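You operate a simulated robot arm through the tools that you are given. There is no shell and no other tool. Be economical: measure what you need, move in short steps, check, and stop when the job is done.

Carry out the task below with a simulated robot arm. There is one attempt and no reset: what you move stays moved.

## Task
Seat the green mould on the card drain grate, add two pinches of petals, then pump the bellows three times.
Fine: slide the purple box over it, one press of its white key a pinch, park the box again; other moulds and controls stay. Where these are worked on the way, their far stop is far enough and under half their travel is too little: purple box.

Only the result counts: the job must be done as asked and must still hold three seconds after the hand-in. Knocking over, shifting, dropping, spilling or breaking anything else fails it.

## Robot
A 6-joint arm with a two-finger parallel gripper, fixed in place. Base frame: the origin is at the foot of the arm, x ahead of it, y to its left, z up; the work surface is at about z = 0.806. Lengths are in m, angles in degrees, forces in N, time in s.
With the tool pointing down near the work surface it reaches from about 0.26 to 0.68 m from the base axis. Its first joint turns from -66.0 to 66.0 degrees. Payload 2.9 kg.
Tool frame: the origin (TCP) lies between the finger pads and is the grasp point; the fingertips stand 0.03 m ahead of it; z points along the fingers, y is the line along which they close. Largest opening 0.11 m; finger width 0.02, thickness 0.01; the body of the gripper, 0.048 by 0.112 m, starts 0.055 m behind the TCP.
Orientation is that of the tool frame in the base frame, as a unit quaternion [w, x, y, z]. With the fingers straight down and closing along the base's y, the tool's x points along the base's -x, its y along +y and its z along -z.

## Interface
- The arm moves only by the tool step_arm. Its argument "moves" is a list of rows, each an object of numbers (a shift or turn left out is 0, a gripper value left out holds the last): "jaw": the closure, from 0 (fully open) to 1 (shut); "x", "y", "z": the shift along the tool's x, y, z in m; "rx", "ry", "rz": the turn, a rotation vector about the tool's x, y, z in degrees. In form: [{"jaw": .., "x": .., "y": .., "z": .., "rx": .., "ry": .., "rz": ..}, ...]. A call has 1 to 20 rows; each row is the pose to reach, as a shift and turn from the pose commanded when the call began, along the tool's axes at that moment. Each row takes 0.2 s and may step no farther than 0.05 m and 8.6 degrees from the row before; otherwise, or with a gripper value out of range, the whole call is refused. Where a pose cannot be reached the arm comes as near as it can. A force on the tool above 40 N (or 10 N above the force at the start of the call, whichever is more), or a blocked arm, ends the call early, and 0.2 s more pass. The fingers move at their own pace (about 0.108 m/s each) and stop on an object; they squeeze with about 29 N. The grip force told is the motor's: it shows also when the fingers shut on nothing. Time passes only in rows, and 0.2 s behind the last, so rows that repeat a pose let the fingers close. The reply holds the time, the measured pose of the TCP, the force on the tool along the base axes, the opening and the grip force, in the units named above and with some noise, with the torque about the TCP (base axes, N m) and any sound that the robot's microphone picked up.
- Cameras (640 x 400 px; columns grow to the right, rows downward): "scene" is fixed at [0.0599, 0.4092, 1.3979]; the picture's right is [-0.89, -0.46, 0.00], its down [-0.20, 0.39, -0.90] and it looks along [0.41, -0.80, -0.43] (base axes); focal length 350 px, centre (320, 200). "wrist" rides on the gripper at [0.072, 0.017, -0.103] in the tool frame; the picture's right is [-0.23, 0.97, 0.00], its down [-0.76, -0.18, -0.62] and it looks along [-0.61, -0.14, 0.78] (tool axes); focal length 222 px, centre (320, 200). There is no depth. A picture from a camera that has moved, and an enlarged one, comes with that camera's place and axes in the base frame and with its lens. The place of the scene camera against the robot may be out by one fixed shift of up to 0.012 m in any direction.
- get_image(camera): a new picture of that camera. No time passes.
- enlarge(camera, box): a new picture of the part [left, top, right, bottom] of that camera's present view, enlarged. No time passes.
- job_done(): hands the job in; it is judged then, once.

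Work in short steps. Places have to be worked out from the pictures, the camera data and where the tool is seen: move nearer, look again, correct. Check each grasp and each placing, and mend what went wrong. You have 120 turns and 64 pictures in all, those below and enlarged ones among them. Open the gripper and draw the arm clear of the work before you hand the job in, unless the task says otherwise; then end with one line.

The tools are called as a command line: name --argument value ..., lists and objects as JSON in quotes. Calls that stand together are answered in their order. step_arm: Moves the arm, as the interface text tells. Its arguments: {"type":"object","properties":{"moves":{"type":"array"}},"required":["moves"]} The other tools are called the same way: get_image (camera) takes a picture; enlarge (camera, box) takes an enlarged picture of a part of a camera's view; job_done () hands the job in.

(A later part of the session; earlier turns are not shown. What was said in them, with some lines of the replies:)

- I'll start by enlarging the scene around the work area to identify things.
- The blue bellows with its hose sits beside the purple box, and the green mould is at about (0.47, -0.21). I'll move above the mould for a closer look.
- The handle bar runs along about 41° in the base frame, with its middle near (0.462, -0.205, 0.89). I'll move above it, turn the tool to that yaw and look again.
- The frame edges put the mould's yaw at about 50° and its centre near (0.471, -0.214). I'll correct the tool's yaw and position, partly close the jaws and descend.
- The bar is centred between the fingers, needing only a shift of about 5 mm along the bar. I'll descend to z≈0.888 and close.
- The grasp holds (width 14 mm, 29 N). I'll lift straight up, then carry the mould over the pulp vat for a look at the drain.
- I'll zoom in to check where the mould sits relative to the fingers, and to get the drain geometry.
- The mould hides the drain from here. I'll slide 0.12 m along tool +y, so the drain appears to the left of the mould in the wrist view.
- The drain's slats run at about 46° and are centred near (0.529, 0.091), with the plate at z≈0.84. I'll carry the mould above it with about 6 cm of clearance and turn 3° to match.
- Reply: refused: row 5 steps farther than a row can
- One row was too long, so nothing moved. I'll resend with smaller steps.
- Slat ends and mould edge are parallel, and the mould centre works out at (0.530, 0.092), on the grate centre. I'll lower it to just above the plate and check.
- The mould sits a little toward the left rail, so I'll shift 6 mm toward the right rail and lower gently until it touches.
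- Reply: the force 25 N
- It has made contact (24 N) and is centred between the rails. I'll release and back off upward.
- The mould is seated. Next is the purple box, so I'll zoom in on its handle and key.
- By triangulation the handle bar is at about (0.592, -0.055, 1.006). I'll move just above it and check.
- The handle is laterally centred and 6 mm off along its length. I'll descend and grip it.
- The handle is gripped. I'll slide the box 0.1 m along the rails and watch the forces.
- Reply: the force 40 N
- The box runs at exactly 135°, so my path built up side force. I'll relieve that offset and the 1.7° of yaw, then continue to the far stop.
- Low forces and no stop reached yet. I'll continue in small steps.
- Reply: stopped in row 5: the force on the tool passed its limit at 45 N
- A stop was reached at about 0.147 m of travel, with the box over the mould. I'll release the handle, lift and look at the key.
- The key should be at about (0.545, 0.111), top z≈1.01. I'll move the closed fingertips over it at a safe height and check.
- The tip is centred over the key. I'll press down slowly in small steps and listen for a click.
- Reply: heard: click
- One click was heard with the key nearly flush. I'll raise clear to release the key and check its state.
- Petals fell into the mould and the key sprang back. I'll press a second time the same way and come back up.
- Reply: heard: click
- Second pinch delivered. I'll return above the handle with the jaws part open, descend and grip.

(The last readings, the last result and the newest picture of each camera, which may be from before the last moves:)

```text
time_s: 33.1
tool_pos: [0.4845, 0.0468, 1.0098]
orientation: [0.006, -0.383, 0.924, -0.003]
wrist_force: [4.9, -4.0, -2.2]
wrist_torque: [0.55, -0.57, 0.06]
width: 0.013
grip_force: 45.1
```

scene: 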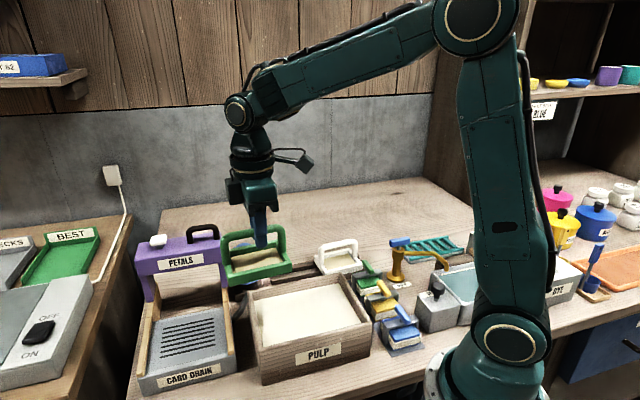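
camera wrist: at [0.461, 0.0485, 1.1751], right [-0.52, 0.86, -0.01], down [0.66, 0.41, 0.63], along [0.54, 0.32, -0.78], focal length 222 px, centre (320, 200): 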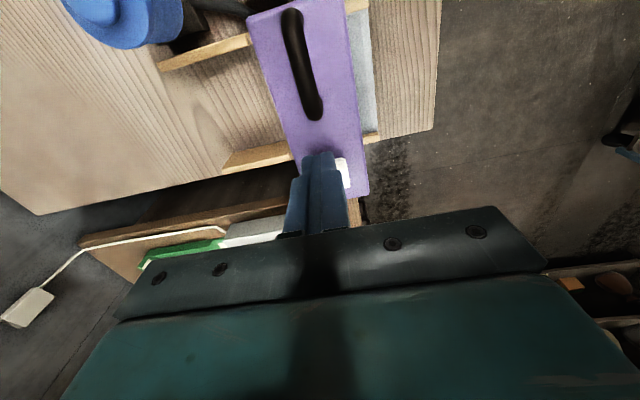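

Gripped again. I'll slide the box back along the rails to just short of its parked position.

step_arm --moves '[{"y": -0.015}, {"y": -0.03}, {"y": -0.045}, {"y": -0.06}, {"y": -0.075}, {"y": -0.09}, {"y": -0.105}, {"y": -0.12}, {"y": -0.135}, {"y": -0.135}]'

step_arm --moves '[{"y": -0.003}, {"y": -0.006}, {"y": -0.009}, {"y": -0.012}, {"y": -0.015}, {"y": -0.018}]'

```text
time_s: 35.3
tool_pos: [0.5811, -0.05, 1.0101]
orientation: [0.004, -0.382, 0.924, -0.003]
wrist_force: [-7.2, -8.0, -12.4]
wrist_torque: [-0.25, 0.31, 0.09]
width: 0.0126
grip_force: 45.0
```

```text
time_s: 36.6
tool_pos: [0.587, -0.0563, 1.0102]
orientation: [-0.002, -0.385, 0.923, -0.001]
wrist_force: [-7.7, 3.1, 4.7]
wrist_torque: [-0.06, 0.12, -0.42]
width: 0.0129
grip_force: 45.0
stopped in row 6: the force on the tool passed its limit at 43 N (the readings are from after the stop); the commanded pose is now the measured one
```

The box is parked again, within 1 mm of its start. I'll release, lift and move toward the bellows for a look.

step_arm --moves '[{"jaw": 0.65}, {"jaw": 0.65}, {"z": -0.03}, {"z": -0.06}, {"z": -0.06, "x": 0.03}, {"z": -0.06, "x": 0.065, "jaw": 1}, {"z": -0.06, "x": 0.1}, {"z": -0.06, "x": 0.13}, {"z": -0.06, "x": 0.13}]'

get_image --camera "wrist"

get_image --camera "scene"

```text
time_s: 38.6
tool_pos: [0.4983, -0.1489, 1.0695]
orientation: [-0.002, -0.385, 0.923, 0.0]
wrist_force: [0.7, -0.3, -1.2]
wrist_torque: [0.0, 0.03, 0.0]
width: 0.0003
grip_force: 29.1
```

```text
19 pictures are left
camera wrist: at [0.4348, -0.1897, 1.1722], right [-0.53, 0.85, 0.0], down [0.66, 0.42, 0.62], along [0.53, 0.33, -0.78], focal length 222 px, centre (320, 200)
```

wrist: 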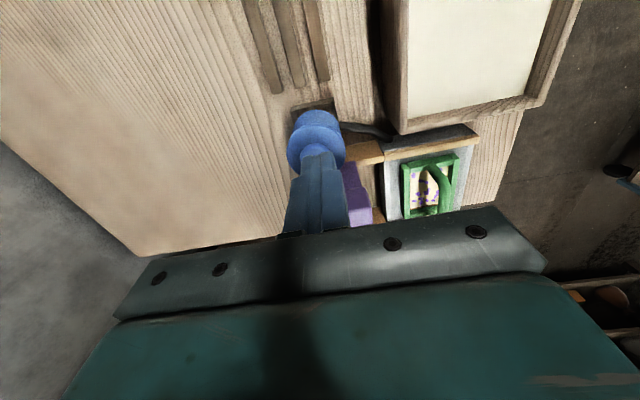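

```text
18 pictures are left
```

scene: 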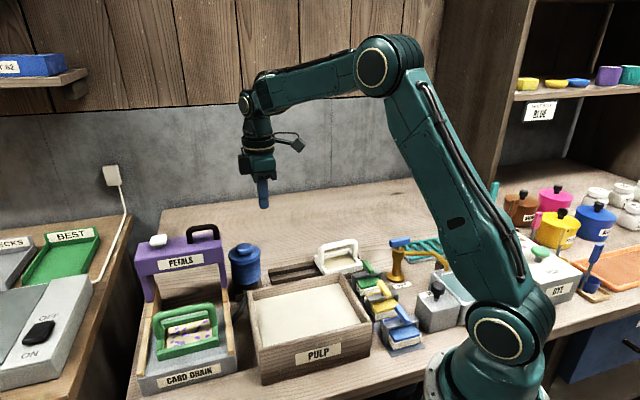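

The bellows are partly hidden by the fingers, so I'll back up 6 cm along tool +x and zoom in.

step_arm --moves '[{"x": 0.03}, {"x": 0.06}, {"x": 0.06}]'

enlarge --camera "wrist" --box '[230, 80, 430, 250]'

enlarge --camera "scene" --box '[180, 220, 300, 310]'

```text
time_s: 39.4
tool_pos: [0.4548, -0.1914, 1.0701]
orientation: [-0.001, -0.386, 0.923, 0.0]
wrist_force: [0.2, 0.1, 0.0]
wrist_torque: [-0.01, -0.02, 0.01]
width: 0.0
grip_force: 28.9
```

```text
2.35 times, centred on (330, 165) of wrist
camera zoom: at [0.3918, -0.2318, 1.1724], right [-0.53, 0.85, 0.0], down [0.66, 0.42, 0.62], along [0.53, 0.33, -0.78], focal length 523 px, centre (296, 282)
```

zoom: 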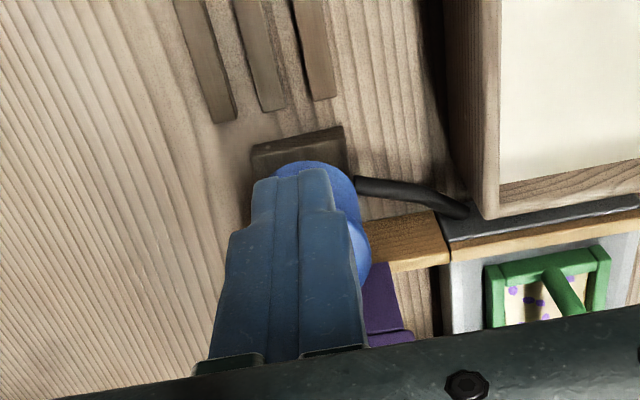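

```text
4.44 times, centred on (240, 265) of scene
camera zoom: at [0.0599, 0.4092, 1.3979], right [-0.89, -0.46, 0.0], down [-0.2, 0.39, -0.9], along [0.41, -0.8, -0.43], focal length 1553 px, centre (676, -89)
```

zoom: 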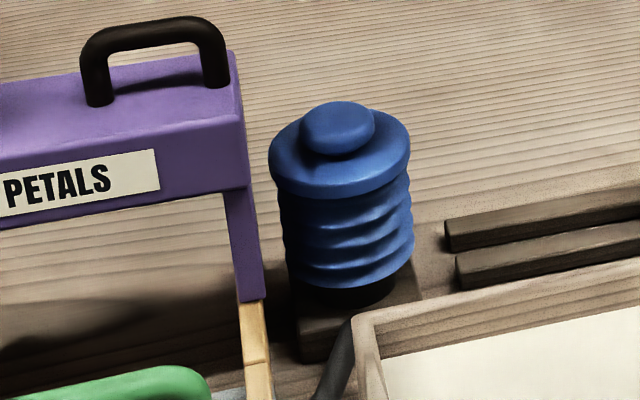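

Combining the views, the knob is at about (0.542, -0.126) with its top at z≈0.937. I'll move over it with the tip about 2 cm above and verify.

step_arm --moves '[{"x": -0.036, "y": -0.005}, {"x": -0.072, "y": -0.01}, {"x": -0.1078, "y": -0.0162}, {"x": -0.1078, "y": -0.0162, "z": 0.04}, {"x": -0.1078, "y": -0.0162, "z": 0.08}, {"x": -0.1078, "y": -0.0162, "z": 0.08}]'

enlarge --camera "scene" --box '[180, 210, 300, 310]'

enlarge --camera "wrist" --box '[230, 80, 430, 250]'

```text
time_s: 40.8
tool_pos: [0.5412, -0.1249, 0.9917]
orientation: [-0.002, -0.385, 0.923, -0.001]
wrist_force: [0.5, 0.3, 0.4]
wrist_torque: [0.03, -0.02, -0.01]
width: 0.0
grip_force: 28.9
```

```text
4.00 times, centred on (240, 260) of scene
camera zoom: at [0.0599, 0.4092, 1.3979], right [-0.89, -0.46, 0.0], down [-0.2, 0.39, -0.9], along [0.41, -0.8, -0.43], focal length 1398 px, centre (640, -40)
```

zoom: 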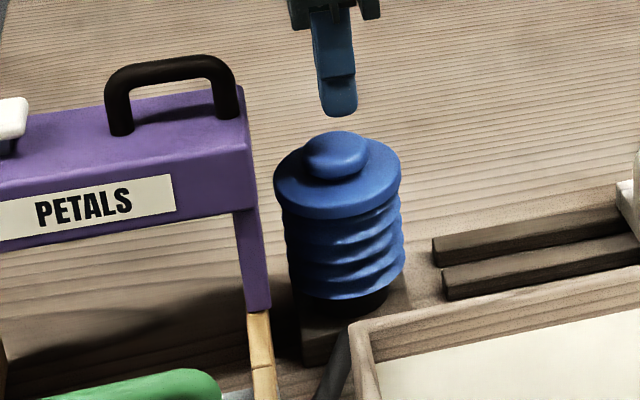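

```text
2.35 times, centred on (330, 165) of wrist
camera zoom: at [0.4785, -0.1651, 1.0938], right [-0.53, 0.85, 0.0], down [0.66, 0.42, 0.62], along [0.53, 0.33, -0.78], focal length 523 px, centre (296, 282)
```

zoom: 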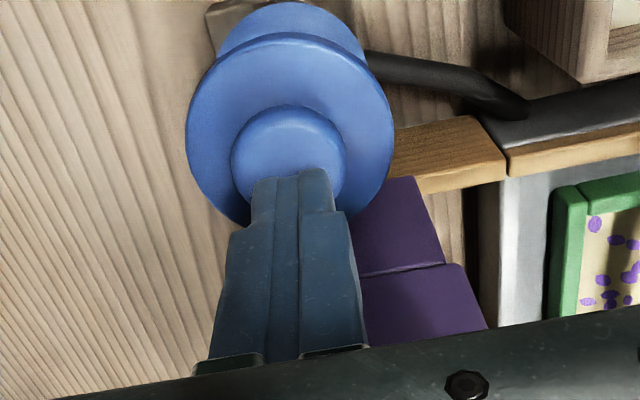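

The tip is over the knob to within 3 mm. I'll press down in small steps to learn the travel.

step_arm --moves '[{"z": 0.01}, {"z": 0.018}, {"z": 0.022}, {"z": 0.026}, {"z": 0.03}, {"z": 0.034}, {"z": 0.038}, {"z": 0.042}, {"z": 0.042}]'

enlarge --camera "scene" --box '[180, 210, 300, 310]'

```text
time_s: 42.8
tool_pos: [0.5421, -0.1264, 0.9485]
orientation: [-0.002, -0.385, 0.923, -0.001]
wrist_force: [-0.6, 1.0, 6.7]
wrist_torque: [0.05, -0.01, -0.03]
width: 0.0001
grip_force: 28.3
heard: click
```

```text
4.00 times, centred on (240, 260) of scene
camera zoom: at [0.0598, 0.4093, 1.3979], right [-0.89, -0.46, 0.0], down [-0.2, 0.39, -0.9], along [0.41, -0.8, -0.43], focal length 1398 px, centre (640, -40)
```

zoom: 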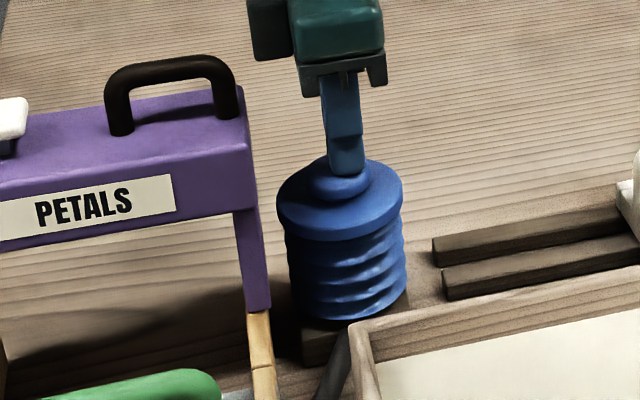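

A click was heard with 6.7 N at this depth, so one pump is done. I'll raise fully so it springs back and check.

step_arm --moves '[{"z": -0.015}, {"z": -0.03}, {"z": -0.042}, {"z": -0.042}]'

enlarge --camera "scene" --box '[130, 210, 300, 370]'

```text
time_s: 43.8
tool_pos: [0.5431, -0.1249, 0.9898]
orientation: [-0.002, -0.386, 0.923, -0.001]
wrist_force: [-0.4, 0.9, -0.3]
wrist_torque: [0.0, -0.01, -0.01]
width: 0.0
grip_force: 28.9
```

```text
2.50 times, centred on (215, 290) of scene
camera zoom: at [0.0599, 0.4092, 1.3979], right [-0.89, -0.46, 0.0], down [-0.2, 0.39, -0.9], along [0.41, -0.8, -0.43], focal length 874 px, centre (582, -25)
```

zoom: 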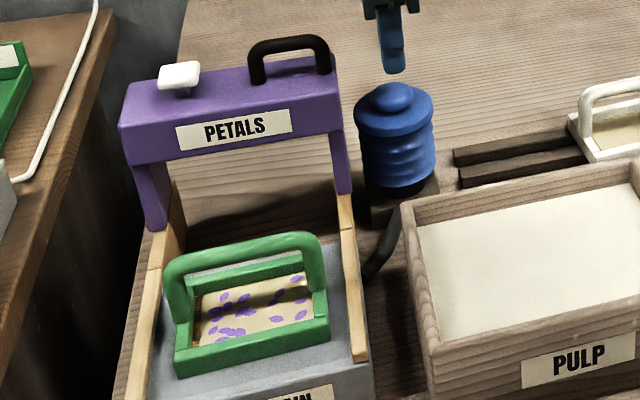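

The bellows sprang back. I'll do the second pump with the same stroke.

step_arm --moves '[{"z": 0.01}, {"z": 0.018}, {"z": 0.022}, {"z": 0.026}, {"z": 0.03}, {"z": 0.034}, {"z": 0.038}, {"z": 0.042}, {"z": 0.042}, {"z": 0.03}, {"z": 0.015}, {"z": 0.0}, {"z": 0.0}, {"z": 0.0}]'

```text
time_s: 46.8
tool_pos: [0.5411, -0.1259, 0.9895]
orientation: [-0.002, -0.385, 0.923, 0.0]
wrist_force: [0.4, -0.2, 1.6]
wrist_torque: [0.0, -0.02, 0.0]
width: 0.0
grip_force: 28.5
heard: click
```

The second click was heard. Now the third pump.

step_arm --moves '[{"z": 0.01}, {"z": 0.018}, {"z": 0.022}, {"z": 0.026}, {"z": 0.03}, {"z": 0.034}, {"z": 0.038}, {"z": 0.042}, {"z": 0.042}, {"z": 0.03}, {"z": 0.015}, {"z": 0.0}, {"z": 0.0}, {"z": 0.0}]'

```text
time_s: 49.8
tool_pos: [0.5386, -0.1263, 0.9888]
orientation: [-0.002, -0.385, 0.923, -0.001]
wrist_force: [0.1, 0.3, -0.7]
wrist_torque: [0.03, -0.01, -0.03]
width: 0.0
grip_force: 28.9
heard: click
```

Three clicks for three pumps. I'll raise, draw the arm clear with the gripper open, and check the whole scene.

step_arm --moves '[{"z": -0.04}, {"z": -0.08}, {"z": -0.12}, {"z": -0.16}, {"z": -0.18, "x": 0.04, "jaw": 0.3}, {"z": -0.18, "x": 0.08}, {"z": -0.18, "x": 0.11}, {"z": -0.18, "x": 0.11}]'

get_image --camera "scene"

enlarge --camera "scene" --box '[120, 210, 320, 400]'

```text
time_s: 51.6
tool_pos: [0.4643, -0.2058, 1.1703]
orientation: [-0.002, -0.385, 0.923, -0.001]
wrist_force: [-1.2, 1.3, 0.6]
wrist_torque: [0.0, -0.02, 0.0]
width: 0.0771
grip_force: 0.0
```

```text
11 pictures are left
```

scene: 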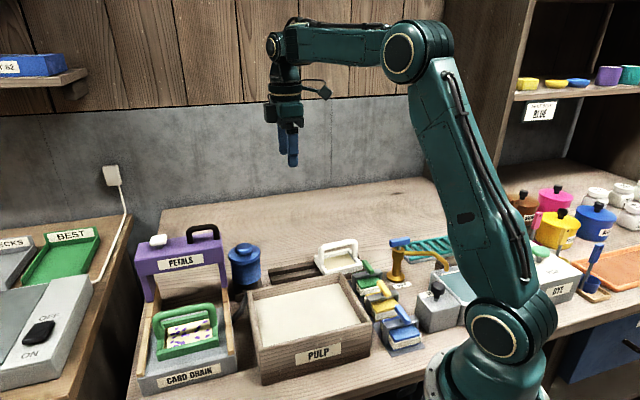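

```text
2.11 times, centred on (220, 305) of scene
camera zoom: at [0.0599, 0.4092, 1.3979], right [-0.89, -0.46, 0.0], down [-0.2, 0.39, -0.9], along [0.41, -0.8, -0.43], focal length 736 px, centre (530, -21)
```

zoom: 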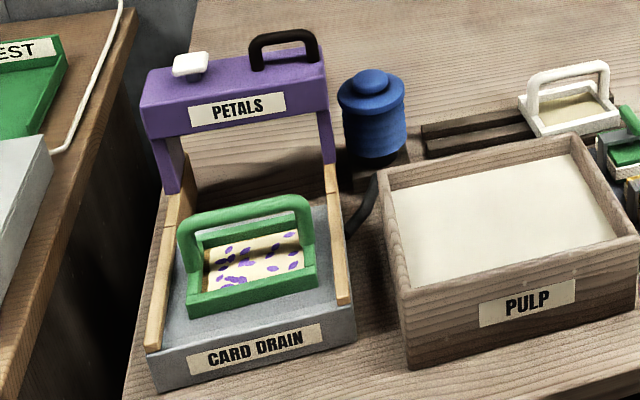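

The mould is seated with petals in it, the box is parked as at the start, the bellows are back up and the arm is clear, so I'm handing in.

job_done

```text
The job is handed in.
```

The green mould is seated on the card drain grate with two pinches of petals, the purple box is parked again, and the bellows were pumped three times with a click each time; the job is handed in.
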